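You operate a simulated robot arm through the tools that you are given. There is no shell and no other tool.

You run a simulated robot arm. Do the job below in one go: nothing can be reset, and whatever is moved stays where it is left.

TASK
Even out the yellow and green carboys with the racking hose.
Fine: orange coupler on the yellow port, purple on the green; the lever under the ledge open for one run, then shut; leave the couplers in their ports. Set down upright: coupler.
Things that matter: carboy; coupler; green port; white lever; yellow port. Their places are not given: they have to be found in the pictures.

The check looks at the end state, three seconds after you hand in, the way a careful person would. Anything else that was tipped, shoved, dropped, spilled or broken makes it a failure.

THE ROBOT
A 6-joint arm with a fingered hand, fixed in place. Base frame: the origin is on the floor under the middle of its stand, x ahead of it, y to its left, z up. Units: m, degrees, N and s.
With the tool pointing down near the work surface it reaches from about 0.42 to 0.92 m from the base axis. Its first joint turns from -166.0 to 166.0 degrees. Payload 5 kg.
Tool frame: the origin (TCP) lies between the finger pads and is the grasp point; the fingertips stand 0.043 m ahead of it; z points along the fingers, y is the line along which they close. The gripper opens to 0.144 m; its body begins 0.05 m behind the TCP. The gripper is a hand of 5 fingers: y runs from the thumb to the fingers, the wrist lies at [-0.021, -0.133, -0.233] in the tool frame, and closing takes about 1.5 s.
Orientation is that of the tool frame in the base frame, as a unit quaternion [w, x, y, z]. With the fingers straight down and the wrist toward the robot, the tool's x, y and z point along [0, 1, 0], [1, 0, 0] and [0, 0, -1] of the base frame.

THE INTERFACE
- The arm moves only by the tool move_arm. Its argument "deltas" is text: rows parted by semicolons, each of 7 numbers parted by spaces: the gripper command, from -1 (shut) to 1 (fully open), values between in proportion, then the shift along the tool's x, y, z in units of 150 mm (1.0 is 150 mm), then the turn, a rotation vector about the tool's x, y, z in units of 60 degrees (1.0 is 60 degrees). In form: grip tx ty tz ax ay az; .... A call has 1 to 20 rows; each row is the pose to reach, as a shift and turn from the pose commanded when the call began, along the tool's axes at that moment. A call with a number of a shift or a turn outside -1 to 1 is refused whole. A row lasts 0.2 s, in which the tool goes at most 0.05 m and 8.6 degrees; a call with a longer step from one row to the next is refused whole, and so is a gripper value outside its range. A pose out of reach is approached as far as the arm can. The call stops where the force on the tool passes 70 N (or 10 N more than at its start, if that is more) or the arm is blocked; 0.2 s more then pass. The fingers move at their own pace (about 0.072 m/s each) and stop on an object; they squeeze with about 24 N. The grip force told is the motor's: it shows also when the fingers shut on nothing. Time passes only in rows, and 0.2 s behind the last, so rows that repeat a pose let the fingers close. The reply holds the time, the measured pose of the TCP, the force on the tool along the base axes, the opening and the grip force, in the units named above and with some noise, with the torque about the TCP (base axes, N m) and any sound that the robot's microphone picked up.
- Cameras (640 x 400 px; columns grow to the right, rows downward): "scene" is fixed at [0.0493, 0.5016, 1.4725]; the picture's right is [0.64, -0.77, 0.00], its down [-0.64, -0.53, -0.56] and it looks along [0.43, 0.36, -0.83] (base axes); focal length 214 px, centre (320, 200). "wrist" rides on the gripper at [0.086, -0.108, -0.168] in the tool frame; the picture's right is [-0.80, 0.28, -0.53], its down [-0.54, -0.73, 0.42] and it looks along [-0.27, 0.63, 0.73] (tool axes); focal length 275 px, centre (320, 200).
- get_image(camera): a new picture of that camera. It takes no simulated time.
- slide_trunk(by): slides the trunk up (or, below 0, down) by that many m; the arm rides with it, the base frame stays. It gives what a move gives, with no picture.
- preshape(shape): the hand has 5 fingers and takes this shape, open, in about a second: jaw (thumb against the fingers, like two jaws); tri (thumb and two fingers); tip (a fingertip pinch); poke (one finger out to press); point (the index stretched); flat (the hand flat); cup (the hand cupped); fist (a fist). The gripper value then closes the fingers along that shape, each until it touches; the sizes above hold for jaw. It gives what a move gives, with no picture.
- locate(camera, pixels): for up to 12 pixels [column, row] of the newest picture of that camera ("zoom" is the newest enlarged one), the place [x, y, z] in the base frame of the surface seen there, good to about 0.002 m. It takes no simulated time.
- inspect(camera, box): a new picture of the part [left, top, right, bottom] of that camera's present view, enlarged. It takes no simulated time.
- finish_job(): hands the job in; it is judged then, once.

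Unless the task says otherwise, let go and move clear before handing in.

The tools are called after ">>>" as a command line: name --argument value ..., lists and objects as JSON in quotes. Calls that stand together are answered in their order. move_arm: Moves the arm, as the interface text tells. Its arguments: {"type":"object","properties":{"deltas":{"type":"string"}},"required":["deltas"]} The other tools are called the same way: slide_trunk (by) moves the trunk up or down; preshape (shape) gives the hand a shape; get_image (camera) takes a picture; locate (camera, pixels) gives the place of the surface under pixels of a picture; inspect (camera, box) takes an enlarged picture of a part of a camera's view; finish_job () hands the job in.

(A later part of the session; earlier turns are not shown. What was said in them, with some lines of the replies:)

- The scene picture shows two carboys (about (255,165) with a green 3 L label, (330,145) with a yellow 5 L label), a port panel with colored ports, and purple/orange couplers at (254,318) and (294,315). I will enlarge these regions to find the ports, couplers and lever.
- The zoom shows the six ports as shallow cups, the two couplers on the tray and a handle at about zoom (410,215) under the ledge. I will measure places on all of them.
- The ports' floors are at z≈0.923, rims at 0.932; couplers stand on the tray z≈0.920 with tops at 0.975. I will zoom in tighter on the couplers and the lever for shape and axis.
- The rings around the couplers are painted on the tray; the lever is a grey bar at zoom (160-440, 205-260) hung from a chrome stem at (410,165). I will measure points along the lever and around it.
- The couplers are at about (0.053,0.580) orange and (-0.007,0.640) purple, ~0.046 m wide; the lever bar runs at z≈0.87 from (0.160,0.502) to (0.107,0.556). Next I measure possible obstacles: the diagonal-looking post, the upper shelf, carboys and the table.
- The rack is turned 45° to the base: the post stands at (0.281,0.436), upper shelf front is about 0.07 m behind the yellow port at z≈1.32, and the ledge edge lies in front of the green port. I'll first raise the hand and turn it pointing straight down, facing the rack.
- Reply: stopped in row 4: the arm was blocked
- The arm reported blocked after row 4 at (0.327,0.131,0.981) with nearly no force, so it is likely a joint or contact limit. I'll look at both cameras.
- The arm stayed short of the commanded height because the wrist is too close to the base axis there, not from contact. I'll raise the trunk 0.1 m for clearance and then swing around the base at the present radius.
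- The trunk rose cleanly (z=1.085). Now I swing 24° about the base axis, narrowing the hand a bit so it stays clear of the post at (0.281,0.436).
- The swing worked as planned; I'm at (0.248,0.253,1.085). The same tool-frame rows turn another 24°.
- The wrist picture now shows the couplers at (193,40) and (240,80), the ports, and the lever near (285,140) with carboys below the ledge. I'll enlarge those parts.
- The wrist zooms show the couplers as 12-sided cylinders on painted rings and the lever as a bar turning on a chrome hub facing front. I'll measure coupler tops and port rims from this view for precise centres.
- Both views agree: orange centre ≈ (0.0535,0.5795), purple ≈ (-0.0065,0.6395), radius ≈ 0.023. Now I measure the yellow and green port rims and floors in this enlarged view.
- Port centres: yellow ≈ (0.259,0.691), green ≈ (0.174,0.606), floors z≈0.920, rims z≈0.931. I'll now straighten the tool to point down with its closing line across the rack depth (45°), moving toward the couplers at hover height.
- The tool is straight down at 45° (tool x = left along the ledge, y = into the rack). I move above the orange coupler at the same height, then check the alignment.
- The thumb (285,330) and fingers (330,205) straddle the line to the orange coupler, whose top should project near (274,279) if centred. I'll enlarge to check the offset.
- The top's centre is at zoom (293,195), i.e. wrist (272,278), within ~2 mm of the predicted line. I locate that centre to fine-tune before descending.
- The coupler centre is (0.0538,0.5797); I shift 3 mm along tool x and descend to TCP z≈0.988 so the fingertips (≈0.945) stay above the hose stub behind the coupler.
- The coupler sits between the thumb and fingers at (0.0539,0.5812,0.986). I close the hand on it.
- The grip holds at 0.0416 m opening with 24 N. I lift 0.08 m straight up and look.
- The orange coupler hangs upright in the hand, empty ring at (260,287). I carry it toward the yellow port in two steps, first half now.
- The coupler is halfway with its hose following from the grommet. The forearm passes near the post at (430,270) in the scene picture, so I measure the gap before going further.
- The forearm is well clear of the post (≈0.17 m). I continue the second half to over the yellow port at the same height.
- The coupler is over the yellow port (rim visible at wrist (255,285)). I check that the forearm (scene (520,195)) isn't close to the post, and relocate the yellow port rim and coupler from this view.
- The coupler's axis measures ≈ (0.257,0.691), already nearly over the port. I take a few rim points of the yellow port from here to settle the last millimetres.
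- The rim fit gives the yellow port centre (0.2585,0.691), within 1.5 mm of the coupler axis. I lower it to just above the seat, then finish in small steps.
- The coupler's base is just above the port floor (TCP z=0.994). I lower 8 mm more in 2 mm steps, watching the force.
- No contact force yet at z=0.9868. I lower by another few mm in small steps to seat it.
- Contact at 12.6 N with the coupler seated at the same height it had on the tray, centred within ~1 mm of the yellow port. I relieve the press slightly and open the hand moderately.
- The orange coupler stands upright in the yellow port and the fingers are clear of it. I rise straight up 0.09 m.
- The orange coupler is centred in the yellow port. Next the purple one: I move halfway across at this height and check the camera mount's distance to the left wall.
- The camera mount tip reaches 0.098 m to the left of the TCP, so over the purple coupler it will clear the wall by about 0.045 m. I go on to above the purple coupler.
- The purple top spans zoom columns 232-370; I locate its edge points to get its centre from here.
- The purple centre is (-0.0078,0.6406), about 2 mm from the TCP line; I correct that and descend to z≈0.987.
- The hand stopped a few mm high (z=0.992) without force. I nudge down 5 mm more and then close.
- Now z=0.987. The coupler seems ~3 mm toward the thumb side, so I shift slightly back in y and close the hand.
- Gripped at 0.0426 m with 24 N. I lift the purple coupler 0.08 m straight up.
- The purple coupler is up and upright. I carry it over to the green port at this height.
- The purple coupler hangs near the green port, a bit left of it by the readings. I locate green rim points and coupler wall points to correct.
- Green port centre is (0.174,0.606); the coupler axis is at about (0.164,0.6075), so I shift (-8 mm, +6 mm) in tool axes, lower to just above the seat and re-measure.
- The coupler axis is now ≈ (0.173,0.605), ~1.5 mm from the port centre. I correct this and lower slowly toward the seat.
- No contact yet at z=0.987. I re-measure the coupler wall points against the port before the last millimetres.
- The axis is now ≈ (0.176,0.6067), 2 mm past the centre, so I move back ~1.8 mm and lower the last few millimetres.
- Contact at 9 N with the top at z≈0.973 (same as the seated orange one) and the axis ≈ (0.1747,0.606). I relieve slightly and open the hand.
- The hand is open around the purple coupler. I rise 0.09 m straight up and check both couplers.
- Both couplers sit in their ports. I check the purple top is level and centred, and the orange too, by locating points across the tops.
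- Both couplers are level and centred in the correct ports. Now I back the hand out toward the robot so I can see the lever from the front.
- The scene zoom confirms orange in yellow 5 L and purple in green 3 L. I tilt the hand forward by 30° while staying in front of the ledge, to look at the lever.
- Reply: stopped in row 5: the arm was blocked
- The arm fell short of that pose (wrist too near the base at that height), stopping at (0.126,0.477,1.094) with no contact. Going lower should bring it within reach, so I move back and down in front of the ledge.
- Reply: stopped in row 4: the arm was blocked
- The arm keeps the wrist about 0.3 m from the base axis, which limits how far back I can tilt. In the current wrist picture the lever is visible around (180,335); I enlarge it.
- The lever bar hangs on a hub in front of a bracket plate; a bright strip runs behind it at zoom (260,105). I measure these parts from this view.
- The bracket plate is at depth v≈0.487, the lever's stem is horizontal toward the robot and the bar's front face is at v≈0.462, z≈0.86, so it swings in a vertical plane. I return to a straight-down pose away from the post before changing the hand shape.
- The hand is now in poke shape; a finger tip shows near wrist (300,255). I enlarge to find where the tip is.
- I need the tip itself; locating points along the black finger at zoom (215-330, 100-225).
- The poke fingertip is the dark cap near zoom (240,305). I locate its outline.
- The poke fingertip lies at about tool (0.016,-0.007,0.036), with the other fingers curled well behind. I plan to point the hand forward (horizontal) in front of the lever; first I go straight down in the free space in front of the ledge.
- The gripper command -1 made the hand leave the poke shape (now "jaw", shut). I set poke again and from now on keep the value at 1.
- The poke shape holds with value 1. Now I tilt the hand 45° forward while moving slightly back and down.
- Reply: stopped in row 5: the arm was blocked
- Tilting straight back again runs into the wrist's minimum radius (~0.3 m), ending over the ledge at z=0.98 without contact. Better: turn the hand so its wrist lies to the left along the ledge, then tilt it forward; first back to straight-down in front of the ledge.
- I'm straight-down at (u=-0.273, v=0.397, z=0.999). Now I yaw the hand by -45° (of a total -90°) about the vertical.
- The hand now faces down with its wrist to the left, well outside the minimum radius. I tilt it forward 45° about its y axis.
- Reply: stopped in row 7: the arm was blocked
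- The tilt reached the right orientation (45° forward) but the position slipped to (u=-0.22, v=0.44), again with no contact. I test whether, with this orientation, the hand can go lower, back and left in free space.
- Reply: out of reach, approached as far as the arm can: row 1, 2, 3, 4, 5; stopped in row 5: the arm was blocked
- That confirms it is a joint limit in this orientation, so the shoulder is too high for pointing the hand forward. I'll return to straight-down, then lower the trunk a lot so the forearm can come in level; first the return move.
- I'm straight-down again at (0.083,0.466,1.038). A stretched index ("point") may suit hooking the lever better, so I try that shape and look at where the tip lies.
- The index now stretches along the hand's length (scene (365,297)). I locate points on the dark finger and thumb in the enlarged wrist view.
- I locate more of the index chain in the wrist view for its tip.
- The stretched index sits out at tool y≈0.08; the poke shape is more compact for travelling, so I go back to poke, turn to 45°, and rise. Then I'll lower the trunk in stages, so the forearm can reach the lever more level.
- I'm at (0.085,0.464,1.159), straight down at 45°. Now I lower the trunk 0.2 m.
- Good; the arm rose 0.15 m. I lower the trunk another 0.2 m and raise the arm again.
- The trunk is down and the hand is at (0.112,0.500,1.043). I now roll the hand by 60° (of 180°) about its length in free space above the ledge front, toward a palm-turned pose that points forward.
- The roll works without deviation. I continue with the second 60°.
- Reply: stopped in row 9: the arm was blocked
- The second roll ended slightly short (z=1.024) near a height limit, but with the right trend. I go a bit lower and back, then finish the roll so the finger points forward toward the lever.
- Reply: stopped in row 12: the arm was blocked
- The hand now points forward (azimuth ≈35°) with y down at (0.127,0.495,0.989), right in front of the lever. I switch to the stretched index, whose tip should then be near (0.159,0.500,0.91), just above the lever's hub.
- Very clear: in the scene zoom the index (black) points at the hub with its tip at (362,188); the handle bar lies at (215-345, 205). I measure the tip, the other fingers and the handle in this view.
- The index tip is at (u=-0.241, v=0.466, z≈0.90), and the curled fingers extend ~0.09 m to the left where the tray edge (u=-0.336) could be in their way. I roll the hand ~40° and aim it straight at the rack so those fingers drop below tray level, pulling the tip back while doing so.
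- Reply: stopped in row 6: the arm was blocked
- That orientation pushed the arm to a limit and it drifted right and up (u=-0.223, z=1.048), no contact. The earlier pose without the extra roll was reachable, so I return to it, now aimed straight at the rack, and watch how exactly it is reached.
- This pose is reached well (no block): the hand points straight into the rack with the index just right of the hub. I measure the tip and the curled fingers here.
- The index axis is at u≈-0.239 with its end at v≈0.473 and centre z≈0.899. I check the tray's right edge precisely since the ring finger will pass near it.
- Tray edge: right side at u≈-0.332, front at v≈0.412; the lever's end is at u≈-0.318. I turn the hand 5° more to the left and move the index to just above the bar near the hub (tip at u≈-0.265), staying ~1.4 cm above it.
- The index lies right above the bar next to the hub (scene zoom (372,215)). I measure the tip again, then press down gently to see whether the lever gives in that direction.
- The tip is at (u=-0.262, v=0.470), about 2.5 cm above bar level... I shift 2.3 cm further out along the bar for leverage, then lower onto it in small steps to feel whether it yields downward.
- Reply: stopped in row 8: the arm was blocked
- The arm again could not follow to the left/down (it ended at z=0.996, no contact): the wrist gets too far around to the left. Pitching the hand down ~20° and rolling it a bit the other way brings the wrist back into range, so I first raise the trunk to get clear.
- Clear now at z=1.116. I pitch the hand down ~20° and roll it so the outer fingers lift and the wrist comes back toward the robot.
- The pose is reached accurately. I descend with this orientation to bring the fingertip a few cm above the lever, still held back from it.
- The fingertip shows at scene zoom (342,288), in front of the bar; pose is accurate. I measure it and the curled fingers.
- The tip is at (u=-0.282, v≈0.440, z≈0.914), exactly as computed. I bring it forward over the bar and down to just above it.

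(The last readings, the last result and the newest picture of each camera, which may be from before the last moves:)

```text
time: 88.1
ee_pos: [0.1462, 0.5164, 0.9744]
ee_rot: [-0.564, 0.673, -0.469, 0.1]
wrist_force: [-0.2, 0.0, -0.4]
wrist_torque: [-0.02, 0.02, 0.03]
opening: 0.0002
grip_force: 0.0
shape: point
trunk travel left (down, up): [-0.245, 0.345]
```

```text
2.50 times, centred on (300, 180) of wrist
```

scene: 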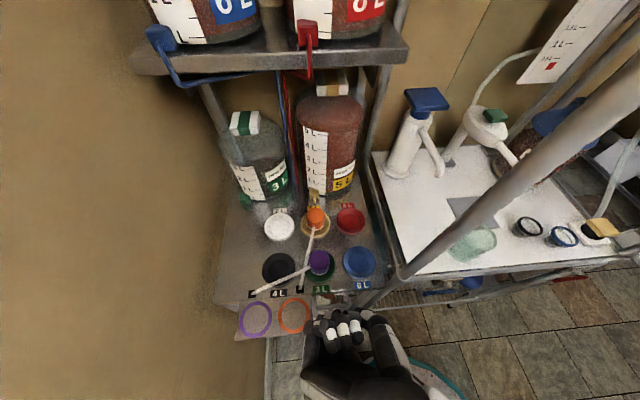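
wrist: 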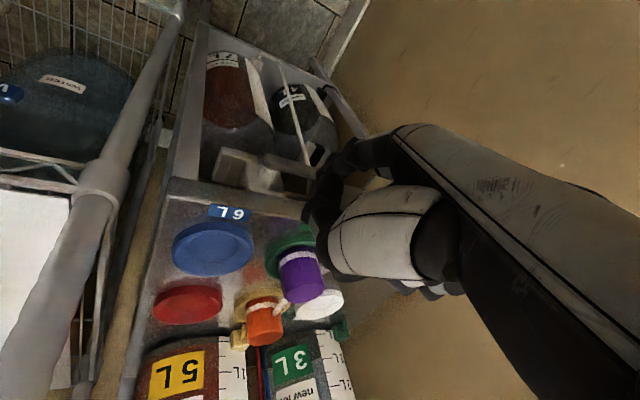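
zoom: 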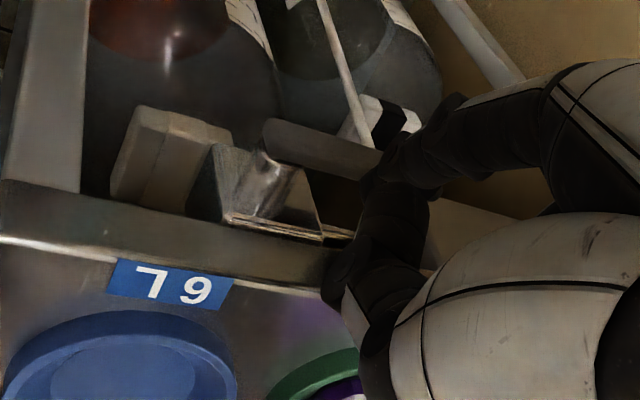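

The index lies over the bar (wrist zoom: bar from (265,145) to (375,175)). I now press down 1 cm in small steps, watching force and the lever.

>>> move_arm --deltas "1 0.0066 0.0142 0.0057 0 0 0; 1 0.0132 0.0284 0.0114 0 0 0; 1 0.0199 0.0426 0.0171 0 0 0; 1 0.0265 0.0568 0.0228 0 0 0; 1 0.0265 0.0568 0.0228 0 0 0"

>>> inspect --camera "wrist" --box '[200, 100, 400, 260]'

```text
time: 89.3
ee_pos: [0.1462, 0.5153, 0.9637]
ee_rot: [-0.564, 0.672, -0.469, 0.101]
wrist_force: [-0.1, 1.4, 1.3]
wrist_torque: [0.05, 0.02, 0.02]
opening: 0.1363
grip_force: 0.2
shape: point
trunk travel left (down, up): [-0.245, 0.345]
```

```text
2.50 times, centred on (300, 180) of wrist
```

zoom: 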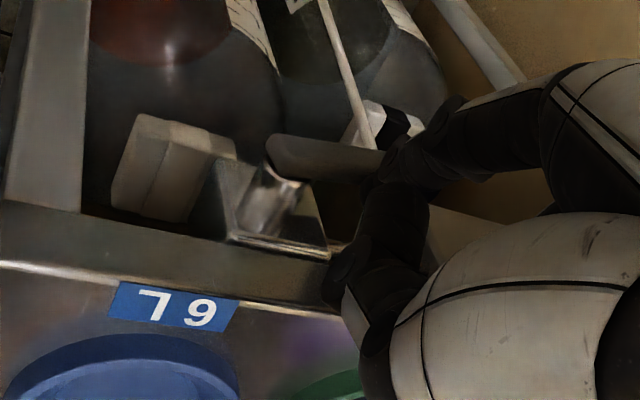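

The force is small (≈2 N) and the bar's slope in the picture changed. I locate points along the bar to see if it has started to turn.

>>> locate --camera "zoom" --pixels '[[275, 155], [300, 155], [330, 160], [355, 163], [372, 166], [285, 140], [340, 150], [390, 170], [400, 150], [270, 185], [250, 200], [365, 180]]'

>>> inspect --camera "scene" --box '[280, 260, 380, 340]'

```text
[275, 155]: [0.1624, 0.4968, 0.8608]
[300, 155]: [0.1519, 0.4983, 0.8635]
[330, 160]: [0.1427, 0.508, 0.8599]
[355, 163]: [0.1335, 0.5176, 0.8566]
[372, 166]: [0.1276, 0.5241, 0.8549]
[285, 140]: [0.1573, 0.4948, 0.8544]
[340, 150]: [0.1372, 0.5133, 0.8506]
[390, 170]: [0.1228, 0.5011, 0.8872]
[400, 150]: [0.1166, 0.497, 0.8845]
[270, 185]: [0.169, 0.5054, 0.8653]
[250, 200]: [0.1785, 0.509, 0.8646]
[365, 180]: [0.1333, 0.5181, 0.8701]
```

```text
5.00 times, centred on (330, 300) of scene
```

zoom: 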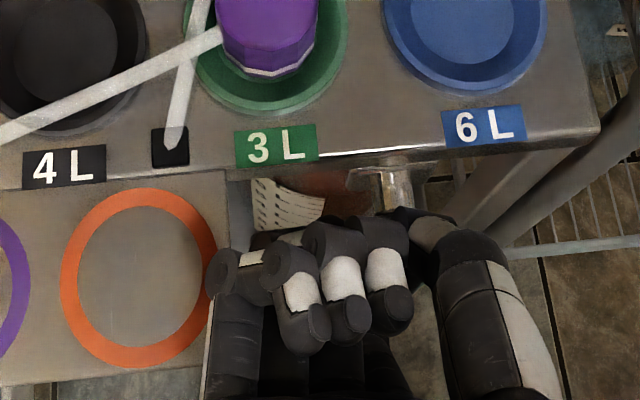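

The bar has tilted about 13° down at its left end with hardly any force, so it turns downward. I keep pushing along its arc to about 45° and check the force and sound.

>>> move_arm --deltas "1 -0.002 0.037 0.012 0 0 0; 1 -0.004 0.074 0.024 0 0 0; 1 0.011 0.098 0.034 0 0 0; 1 0.027 0.121 0.044 0 0 0; 1 0.027 0.121 0.044 0 0 0"

>>> inspect --camera "wrist" --box '[200, 100, 400, 260]'

>>> inspect --camera "scene" --box '[200, 70, 380, 220]'

```text
time: 90.5
ee_pos: [0.1434, 0.5189, 0.9461]
ee_rot: [-0.564, 0.673, -0.467, 0.099]
wrist_force: [-0.2, 1.0, -0.1]
wrist_torque: [0.02, 0.03, 0.02]
opening: 0.1363
grip_force: 0.1
shape: point
trunk travel left (down, up): [-0.245, 0.345]
```

```text
2.50 times, centred on (300, 180) of wrist
```

zoom: 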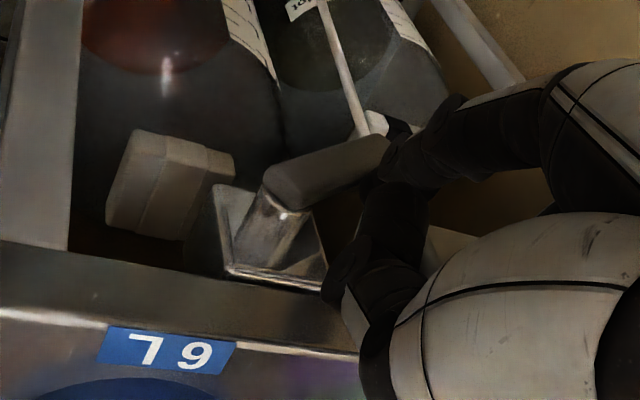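

```text
2.67 times, centred on (290, 145) of scene
```

zoom: 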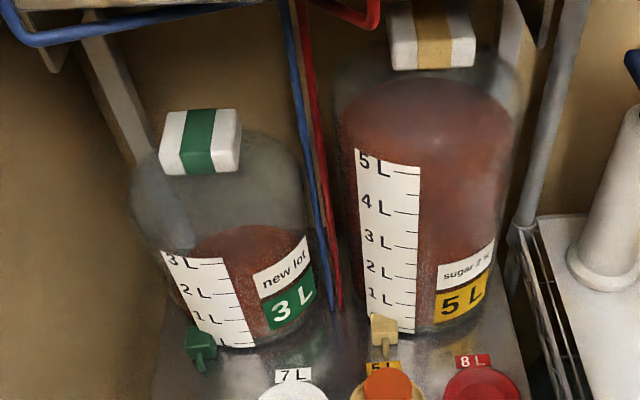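

There is flow: in the scene zoom the green 3 L carboy now shows reddish liquid (around (245,240)) that wasn't there before. I look closely at both levels before doing anything that passes time.

>>> inspect --camera "scene" --box '[225, 100, 305, 210]'

>>> inspect --camera "scene" --box '[280, 70, 380, 215]'

```text
3.64 times, centred on (265, 155) of scene
```

zoom: 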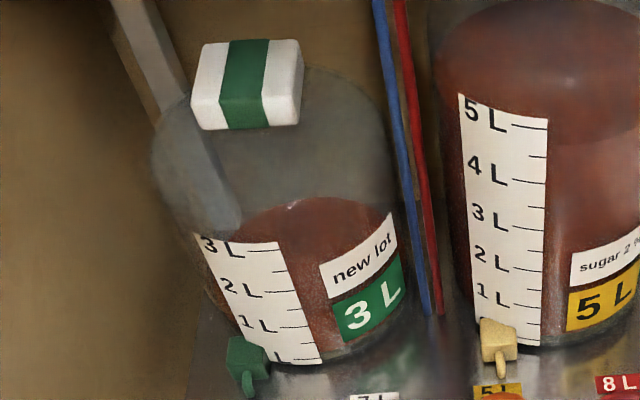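

```text
2.76 times, centred on (330, 142) of scene
```

zoom: 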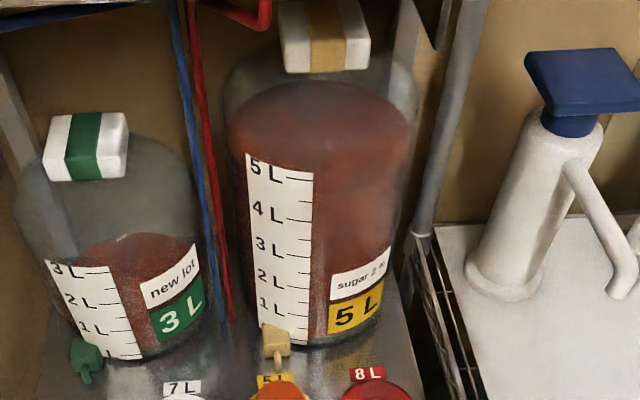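

The yellow level seems slightly lower and the green one is filling, so the valve is at least partly open at ~40°. I push on to about 70° and compare the levels again.

>>> move_arm --deltas "1 0.022 0.02 0.01 0 0 0; 1 0.043 0.039 0.019 0 0 0; 1 0.065 0.055 0.027 0 0 0; 1 0.087 0.07 0.034 0 0 0; 1 0.087 0.07 0.034 0 0 0"

>>> inspect --camera "scene" --box '[225, 100, 305, 210]'

>>> inspect --camera "scene" --box '[280, 70, 380, 215]'

>>> inspect --camera "wrist" --box '[200, 100, 400, 260]'

```text
time: 91.7
ee_pos: [0.149, 0.5129, 0.9293]
ee_rot: [-0.563, 0.672, -0.47, 0.102]
wrist_force: [0.6, 0.0, -0.6]
wrist_torque: [-0.02, 0.01, 0.05]
opening: 0.1364
grip_force: 0.1
shape: point
trunk travel left (down, up): [-0.245, 0.345]
```

```text
3.64 times, centred on (265, 155) of scene
```

zoom: 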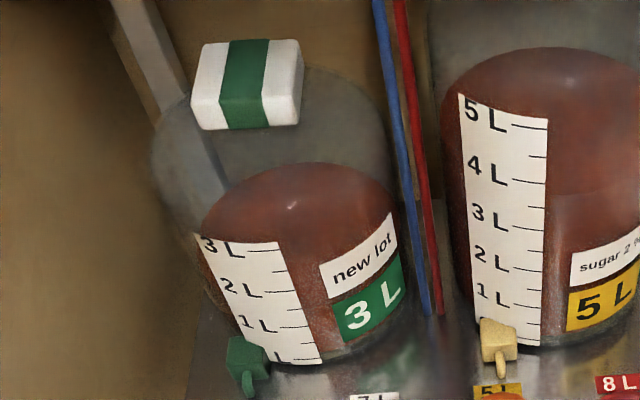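

```text
2.76 times, centred on (330, 142) of scene
```

zoom: 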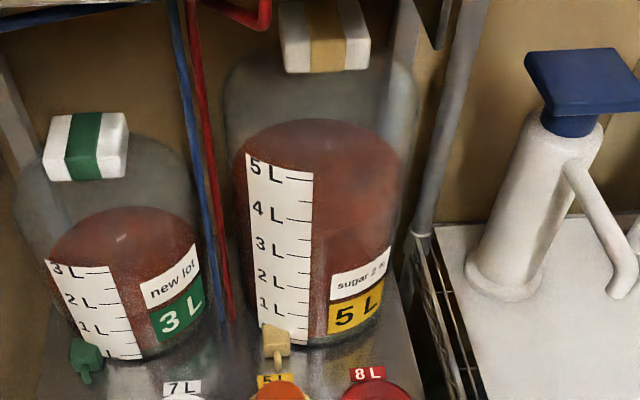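

```text
2.50 times, centred on (300, 180) of wrist
```

zoom: 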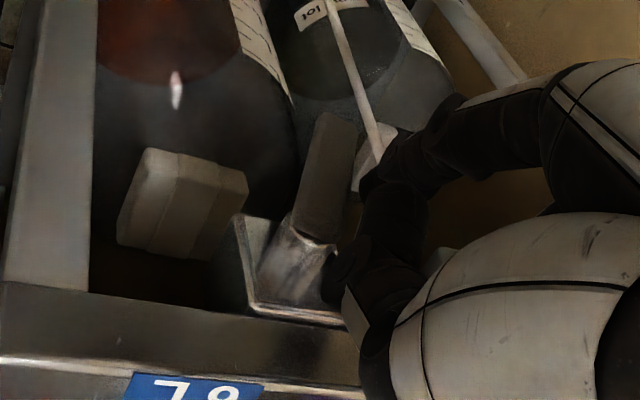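

The lever has swung to nearly straight down (fully open) and the flow is fast: yellow dropped and green rose clearly within ~1 s. I measure the liquid levels with locate on surfaces and scale marks before any more time passes.

>>> inspect --camera "scene" --box '[225, 80, 385, 215]'

>>> locate --camera "zoom" --pixels '[[170, 225], [170, 240], [185, 210], [125, 260], [390, 165], [390, 190], [420, 180], [330, 215], [290, 262], [100, 262], [345, 180], [400, 205]]'

```text
2.96 times, centred on (305, 148) of scene
```

zoom: 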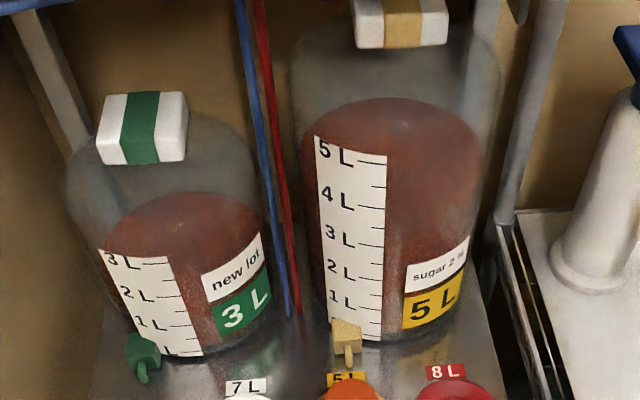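

```text
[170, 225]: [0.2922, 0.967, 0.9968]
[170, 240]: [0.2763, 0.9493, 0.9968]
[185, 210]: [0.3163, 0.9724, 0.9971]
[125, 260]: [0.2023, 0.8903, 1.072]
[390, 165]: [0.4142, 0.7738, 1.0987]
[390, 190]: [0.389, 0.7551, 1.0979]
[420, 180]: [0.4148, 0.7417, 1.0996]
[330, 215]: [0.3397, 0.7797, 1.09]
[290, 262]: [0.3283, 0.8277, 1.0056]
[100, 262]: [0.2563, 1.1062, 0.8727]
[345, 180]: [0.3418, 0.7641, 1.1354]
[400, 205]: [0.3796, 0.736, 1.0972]
```

The surfaces read directly: green at z≈0.997, yellow at z≈1.098, closing fast. While it equalises I prepare to shut: first I pull the finger back out of the lever's plane, then check levels again.

>>> move_arm --deltas "1 0.017 0.036 -0.11 0 0 0; 1 0.034 0.072 -0.219 0 0 0"

>>> inspect --camera "scene" --box '[225, 80, 385, 215]'

>>> locate --camera "zoom" --pixels '[[170, 225], [170, 240], [185, 215], [390, 190], [420, 190], [400, 205], [390, 175]]'

>>> inspect --camera "wrist" --box '[200, 100, 400, 260]'

>>> locate --camera "zoom" --pixels '[[320, 150], [330, 120], [300, 200], [345, 60], [370, 120], [380, 145], [320, 180], [310, 220], [290, 260], [385, 165], [420, 160], [350, 90]]'

```text
time: 92.3
ee_pos: [0.1247, 0.4876, 0.9298]
ee_rot: [-0.564, 0.673, -0.468, 0.1]
wrist_force: [-0.5, 0.9, 0.8]
wrist_torque: [0.02, 0.01, -0.07]
opening: 0.1361
grip_force: 0.0
shape: point
trunk travel left (down, up): [-0.245, 0.345]
```

```text
2.96 times, centred on (305, 148) of scene
```

zoom: 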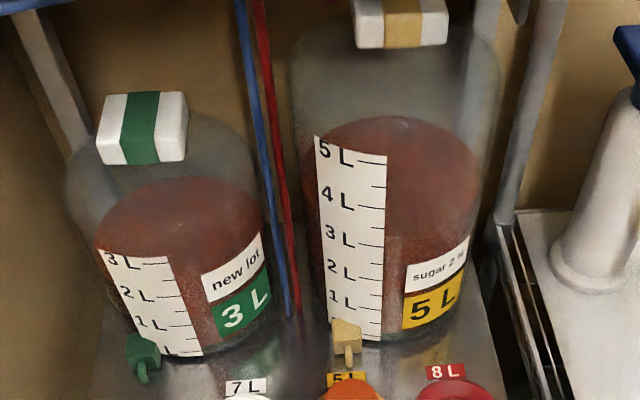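

```text
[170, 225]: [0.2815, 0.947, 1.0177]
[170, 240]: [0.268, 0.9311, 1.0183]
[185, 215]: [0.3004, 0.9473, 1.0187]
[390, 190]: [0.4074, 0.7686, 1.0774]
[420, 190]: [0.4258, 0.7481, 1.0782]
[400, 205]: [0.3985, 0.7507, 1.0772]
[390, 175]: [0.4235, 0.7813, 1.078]
```

```text
2.50 times, centred on (300, 180) of wrist
```

zoom: 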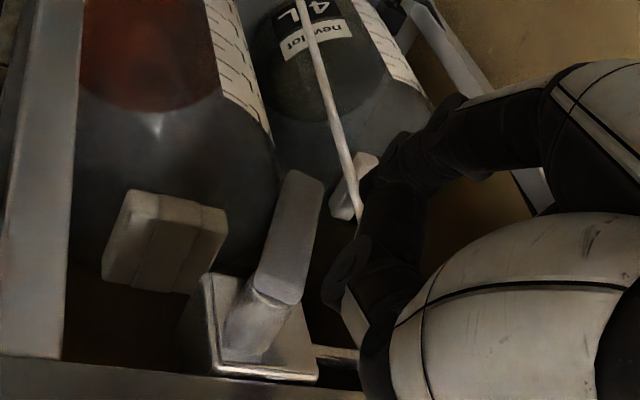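

```text
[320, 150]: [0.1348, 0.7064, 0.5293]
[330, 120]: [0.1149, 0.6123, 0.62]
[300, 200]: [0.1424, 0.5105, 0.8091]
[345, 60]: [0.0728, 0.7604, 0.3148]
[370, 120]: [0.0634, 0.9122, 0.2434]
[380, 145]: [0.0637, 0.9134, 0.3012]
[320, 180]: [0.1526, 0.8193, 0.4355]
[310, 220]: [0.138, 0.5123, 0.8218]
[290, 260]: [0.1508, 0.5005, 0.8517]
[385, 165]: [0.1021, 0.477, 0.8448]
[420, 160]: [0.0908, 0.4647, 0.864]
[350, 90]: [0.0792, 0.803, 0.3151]
```

At t=92.3 green is 1.018 and yellow 1.078, closing at ~0.07 m/s; the lever hangs at about 74° open. I move the finger to the right side below the hub, still in front of the lever plane, and check the levels.

>>> move_arm --deltas "1 0.16 -0.023 0.016 0 0 0; 1 0.318 -0.047 0.033 0 0 0"

>>> inspect --camera "scene" --box '[225, 80, 385, 215]'

>>> locate --camera "zoom" --pixels '[[170, 225], [170, 240], [185, 215], [390, 190], [420, 190], [400, 205], [390, 175]]'

>>> inspect --camera "wrist" --box '[200, 100, 400, 260]'

```text
time: 92.9
ee_pos: [0.1568, 0.4547, 0.916]
ee_rot: [-0.564, 0.672, -0.469, 0.1]
wrist_force: [-1.0, 0.5, -0.6]
wrist_torque: [0.01, -0.02, -0.03]
opening: 0.1363
grip_force: 0.0
shape: point
trunk travel left (down, up): [-0.245, 0.345]
```

```text
2.96 times, centred on (305, 148) of scene
```

zoom: 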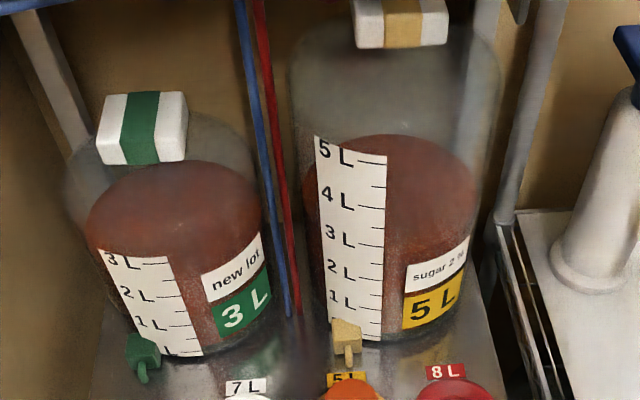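

```text
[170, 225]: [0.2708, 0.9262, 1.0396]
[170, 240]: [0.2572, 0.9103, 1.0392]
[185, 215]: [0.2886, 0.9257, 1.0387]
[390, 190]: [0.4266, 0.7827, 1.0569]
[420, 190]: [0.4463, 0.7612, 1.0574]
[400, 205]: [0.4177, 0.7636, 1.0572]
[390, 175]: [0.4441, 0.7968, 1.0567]
```

```text
2.50 times, centred on (300, 180) of wrist
```

zoom: 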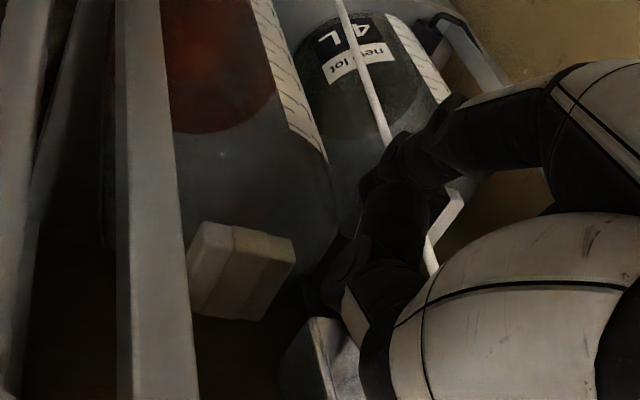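

Linear flow: at t=92.9 green is 1.039 and yellow 1.057, so they meet in about a quarter second. I go straight ahead: insert the finger to the right of the hanging lever and sweep it left and up to the shut position.

>>> move_arm --deltas "1 -0.035 -0.074 0.226 0 0 0; 1 -0.158 -0.010 0.228 0 0 0; 1 -0.291 0.008 0.213 0 0 0; 1 -0.412 -0.041 0.179 0 0 0; 1 -0.431 -0.059 0.169 0 0 0; 1 -0.431 -0.059 0.169 0 0 0"

>>> inspect --camera "scene" --box '[225, 80, 385, 215]'

>>> locate --camera "zoom" --pixels '[[170, 225], [170, 240], [185, 215], [390, 190], [420, 190], [400, 205], [390, 175]]'

>>> inspect --camera "wrist" --box '[200, 100, 400, 260]'

```text
time: 94.3
ee_pos: [0.1419, 0.5182, 0.9392]
ee_rot: [-0.563, 0.673, -0.469, 0.101]
wrist_force: [1.7, -2.6, -5.9]
wrist_torque: [-0.36, -0.3, 0.06]
opening: 0.0001
grip_force: 0.1
shape: point
trunk travel left (down, up): [-0.245, 0.345]
```

```text
2.96 times, centred on (305, 148) of scene
```

zoom: 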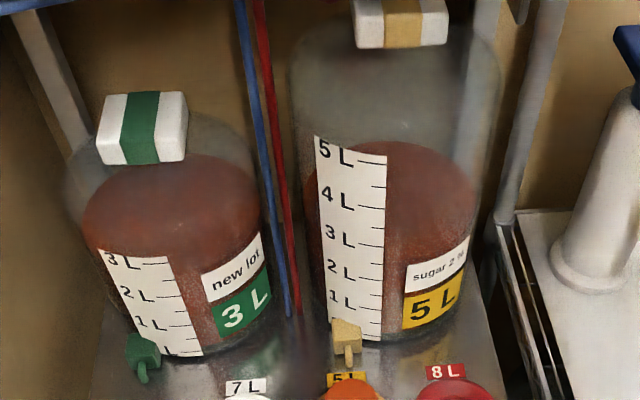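

```text
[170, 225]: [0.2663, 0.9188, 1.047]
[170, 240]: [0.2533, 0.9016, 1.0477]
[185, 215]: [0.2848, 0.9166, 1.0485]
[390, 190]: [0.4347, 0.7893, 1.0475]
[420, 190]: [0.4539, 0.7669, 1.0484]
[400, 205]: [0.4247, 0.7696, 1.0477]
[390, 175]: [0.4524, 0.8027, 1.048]
```

```text
2.50 times, centred on (300, 180) of wrist
```

zoom: 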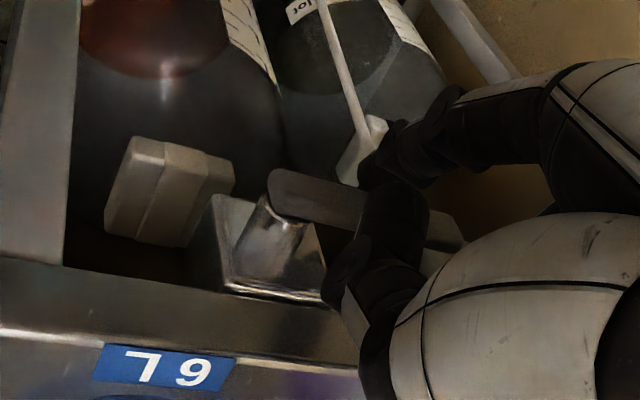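

Levels are now equal (green 1.0477, yellow 1.0478) and the lever is back near horizontal with ~6 N on the finger. I check the lever's angle precisely.

>>> locate --camera "zoom" --pixels '[[280, 195], [300, 198], [320, 203], [340, 208], [355, 212], [300, 185], [340, 195], [440, 230], [450, 240], [290, 210], [320, 220], [375, 170]]'

>>> inspect --camera "scene" --box '[280, 260, 380, 340]'

```text
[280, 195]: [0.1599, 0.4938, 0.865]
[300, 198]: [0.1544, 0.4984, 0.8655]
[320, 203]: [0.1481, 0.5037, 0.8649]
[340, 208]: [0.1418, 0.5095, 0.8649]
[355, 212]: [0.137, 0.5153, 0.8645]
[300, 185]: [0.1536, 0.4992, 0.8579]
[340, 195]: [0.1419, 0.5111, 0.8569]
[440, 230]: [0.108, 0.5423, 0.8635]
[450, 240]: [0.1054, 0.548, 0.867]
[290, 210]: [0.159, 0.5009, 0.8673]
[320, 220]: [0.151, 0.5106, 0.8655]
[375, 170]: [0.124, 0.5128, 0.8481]
```

```text
5.00 times, centred on (330, 300) of scene
```

zoom: 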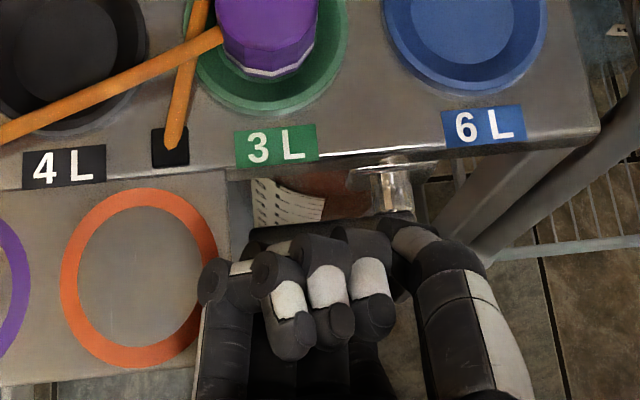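

The bar is level again (z≈0.865 all along) and the levels are even. I ease the finger down off the bar and pull it straight out, then look at the lever again.

>>> move_arm --deltas "1 0.011 0.022 0.009 0 0 0; 1 0.021 0.045 0.018 0 0 0; 1 0.037 0.08 -0.087 0 0 0; 1 0.053 0.114 -0.191 0 0 0; 1 0.069 0.148 -0.295 0 0 0; 1 0.069 0.148 -0.295 0 0 0"

>>> inspect --camera "scene" --box '[280, 260, 380, 340]'

>>> inspect --camera "wrist" --box '[200, 100, 400, 260]'

>>> inspect --camera "scene" --box '[225, 80, 385, 215]'

>>> locate --camera "zoom" --pixels '[[170, 225], [170, 240], [185, 215], [390, 190], [420, 190], [400, 205], [390, 175]]'

```text
time: 95.7
ee_pos: [0.1073, 0.4843, 0.931]
ee_rot: [-0.564, 0.672, -0.469, 0.101]
wrist_force: [0.3, -0.5, 0.1]
wrist_torque: [-0.02, -0.04, 0.07]
opening: 0.0
grip_force: 0.1
shape: point
trunk travel left (down, up): [-0.245, 0.345]
```

```text
5.00 times, centred on (330, 300) of scene
```

zoom: 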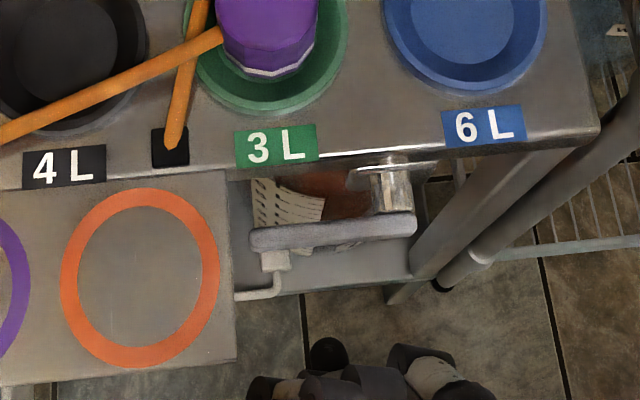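

```text
2.50 times, centred on (300, 180) of wrist
```

zoom: 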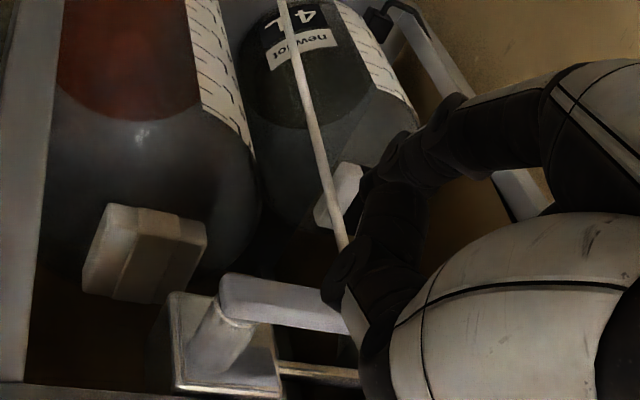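

```text
2.96 times, centred on (305, 148) of scene
```

zoom: 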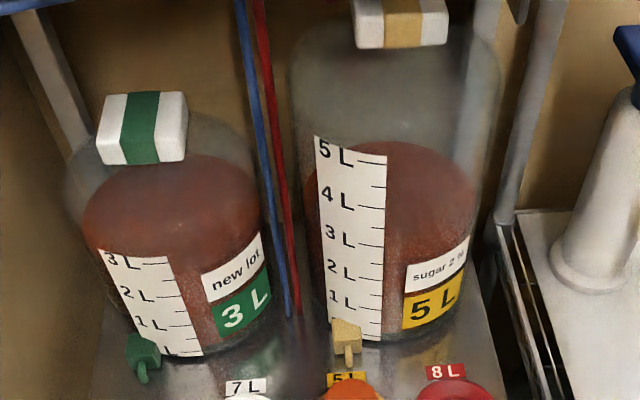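

```text
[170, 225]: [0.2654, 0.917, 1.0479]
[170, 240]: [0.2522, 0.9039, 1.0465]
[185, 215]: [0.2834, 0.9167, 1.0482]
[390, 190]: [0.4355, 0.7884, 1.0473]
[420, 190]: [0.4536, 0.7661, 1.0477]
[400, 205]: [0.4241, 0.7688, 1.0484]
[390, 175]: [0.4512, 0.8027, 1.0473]
```

Both surfaces hold at z≈1.0475 and the lever sits where it was at the start. I verify its angle against the first measurements, and raise the hand clear.

>>> inspect --camera "scene" --box '[280, 260, 380, 340]'

>>> locate --camera "zoom" --pixels '[[255, 240], [310, 235], [345, 232], [408, 225], [280, 238], [380, 228]]'

>>> move_arm --deltas "1 0.08 0.17 0.03 0 0 0; 1 0.02 0.0 -0.08 0 0 0; 1 -0.05 -0.15 -0.12 0 0 0; 1 -0.12 -0.31 -0.17 0 0 0; 1 -0.19 -0.47 -0.22 0 0 0; 1 -0.26 -0.62 -0.27 0 0 0; 1 -0.26 -0.62 -0.27 0 0 0"

```text
5.00 times, centred on (330, 300) of scene
```

zoom: 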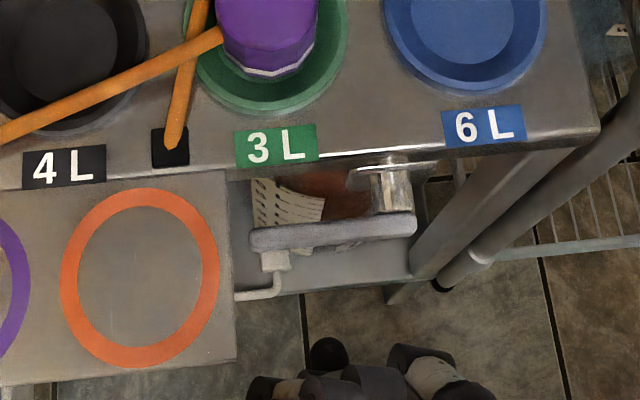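

```text
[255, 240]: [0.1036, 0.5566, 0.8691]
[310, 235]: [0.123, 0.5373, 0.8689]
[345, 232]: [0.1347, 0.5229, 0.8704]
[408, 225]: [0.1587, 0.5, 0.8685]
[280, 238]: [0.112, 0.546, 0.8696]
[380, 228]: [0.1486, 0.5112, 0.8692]
```

```text
time: 97.3
ee_pos: [0.1092, 0.4806, 1.0395]
ee_rot: [-0.564, 0.673, -0.468, 0.1]
wrist_force: [0.5, -0.1, 0.2]
wrist_torque: [0.03, 0.02, -0.02]
opening: 0.0001
grip_force: 0.1
shape: point
trunk travel left (down, up): [-0.245, 0.345]
```

The lever readings match the shut position (z≈0.869 along its length). I raise the trunk a little for clearance and take final pictures of couplers, ports and carboys.

>>> slide_trunk --by 0.1

>>> get_image --camera "scene"

>>> inspect --camera "scene" --box '[230, 190, 390, 345]'

>>> get_image --camera "wrist"

```text
time: 98.6
ee_pos: [0.1084, 0.481, 1.1405]
ee_rot: [-0.563, 0.672, -0.469, 0.101]
wrist_force: [0.2, 0.0, 0.2]
wrist_torque: [0.0, -0.02, -0.02]
opening: 0.0002
grip_force: 0.1
shape: point
trunk travel left (down, up): [-0.345, 0.245]
```

```text
taken
```

scene: 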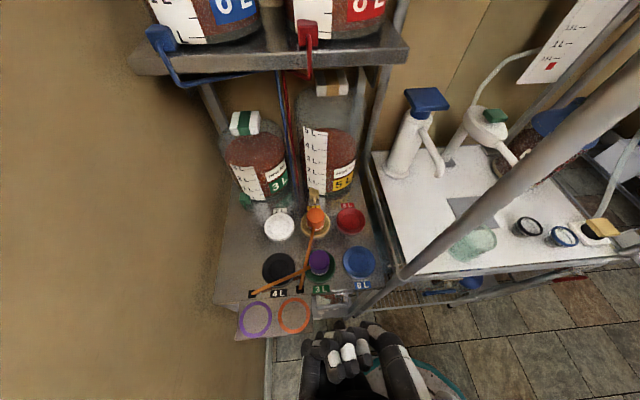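

```text
2.58 times, centred on (310, 268) of scene
```

zoom: 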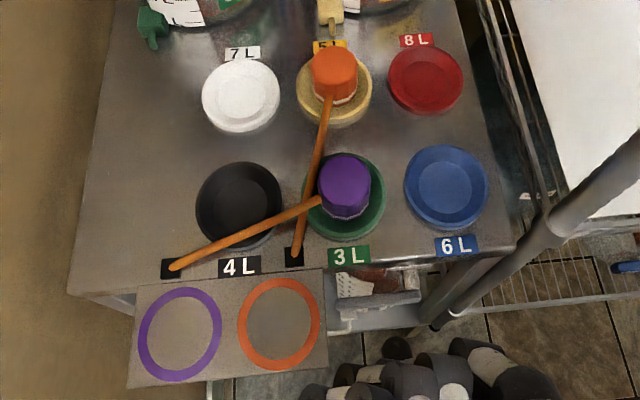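

```text
taken
```

wrist: 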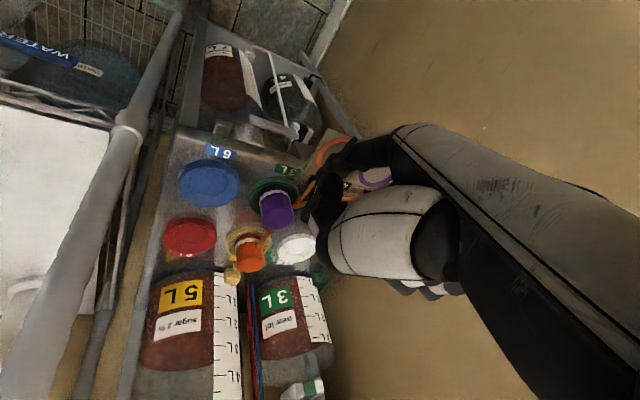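

The final pictures show orange upright in yellow 5 L, purple upright in green 3 L, lever shut, and equal levels; the hand is well clear. One last check of levels and coupler tops before handing in.

>>> locate --camera "zoom" --pixels '[[333, 65], [320, 60], [348, 70], [345, 180], [330, 175], [360, 190], [355, 300], [400, 297]]'

>>> locate --camera "scene" --pixels '[[255, 155], [262, 150], [335, 150], [342, 148]]'

```text
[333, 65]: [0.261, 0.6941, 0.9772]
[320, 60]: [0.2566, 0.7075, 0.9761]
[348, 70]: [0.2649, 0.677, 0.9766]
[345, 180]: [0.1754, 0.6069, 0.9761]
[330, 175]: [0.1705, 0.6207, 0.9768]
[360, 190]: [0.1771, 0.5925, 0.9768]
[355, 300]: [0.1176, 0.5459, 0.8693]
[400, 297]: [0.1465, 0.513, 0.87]
```

```text
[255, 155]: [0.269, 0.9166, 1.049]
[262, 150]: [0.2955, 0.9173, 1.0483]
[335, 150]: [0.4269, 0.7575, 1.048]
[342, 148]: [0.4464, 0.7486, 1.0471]
```

Coupler tops are level (z≈0.976), the lever bar is level (z≈0.870), and both liquid surfaces are at z≈1.048. Everything is in place and the hand is clear, so I hand the job in.

>>> finish_job

```text
The job is handed in.
```

The yellow and green carboys are now even: both liquid surfaces read about z = 1.048 m in the last check before I handed in.

- **Couplers:** the orange coupler stands upright in the yellow 5 L port and the purple one in the green 3 L port. Their tops measured level.
- **Lever:** I opened it once, to about 74° down. I shut it as the levels met, and it measured back at its starting position.
- **Flow:** the levels held steady for more than four seconds after shutting, so nothing was still running. The racking hose now looks orange where it was grey, which I take to be liquid left in it.
- **Surroundings:** in the final pictures the other ports, the carboys and the table items look undisturbed. The hand was clear of everything when I handed in.

I have not seen the result of the check itself.
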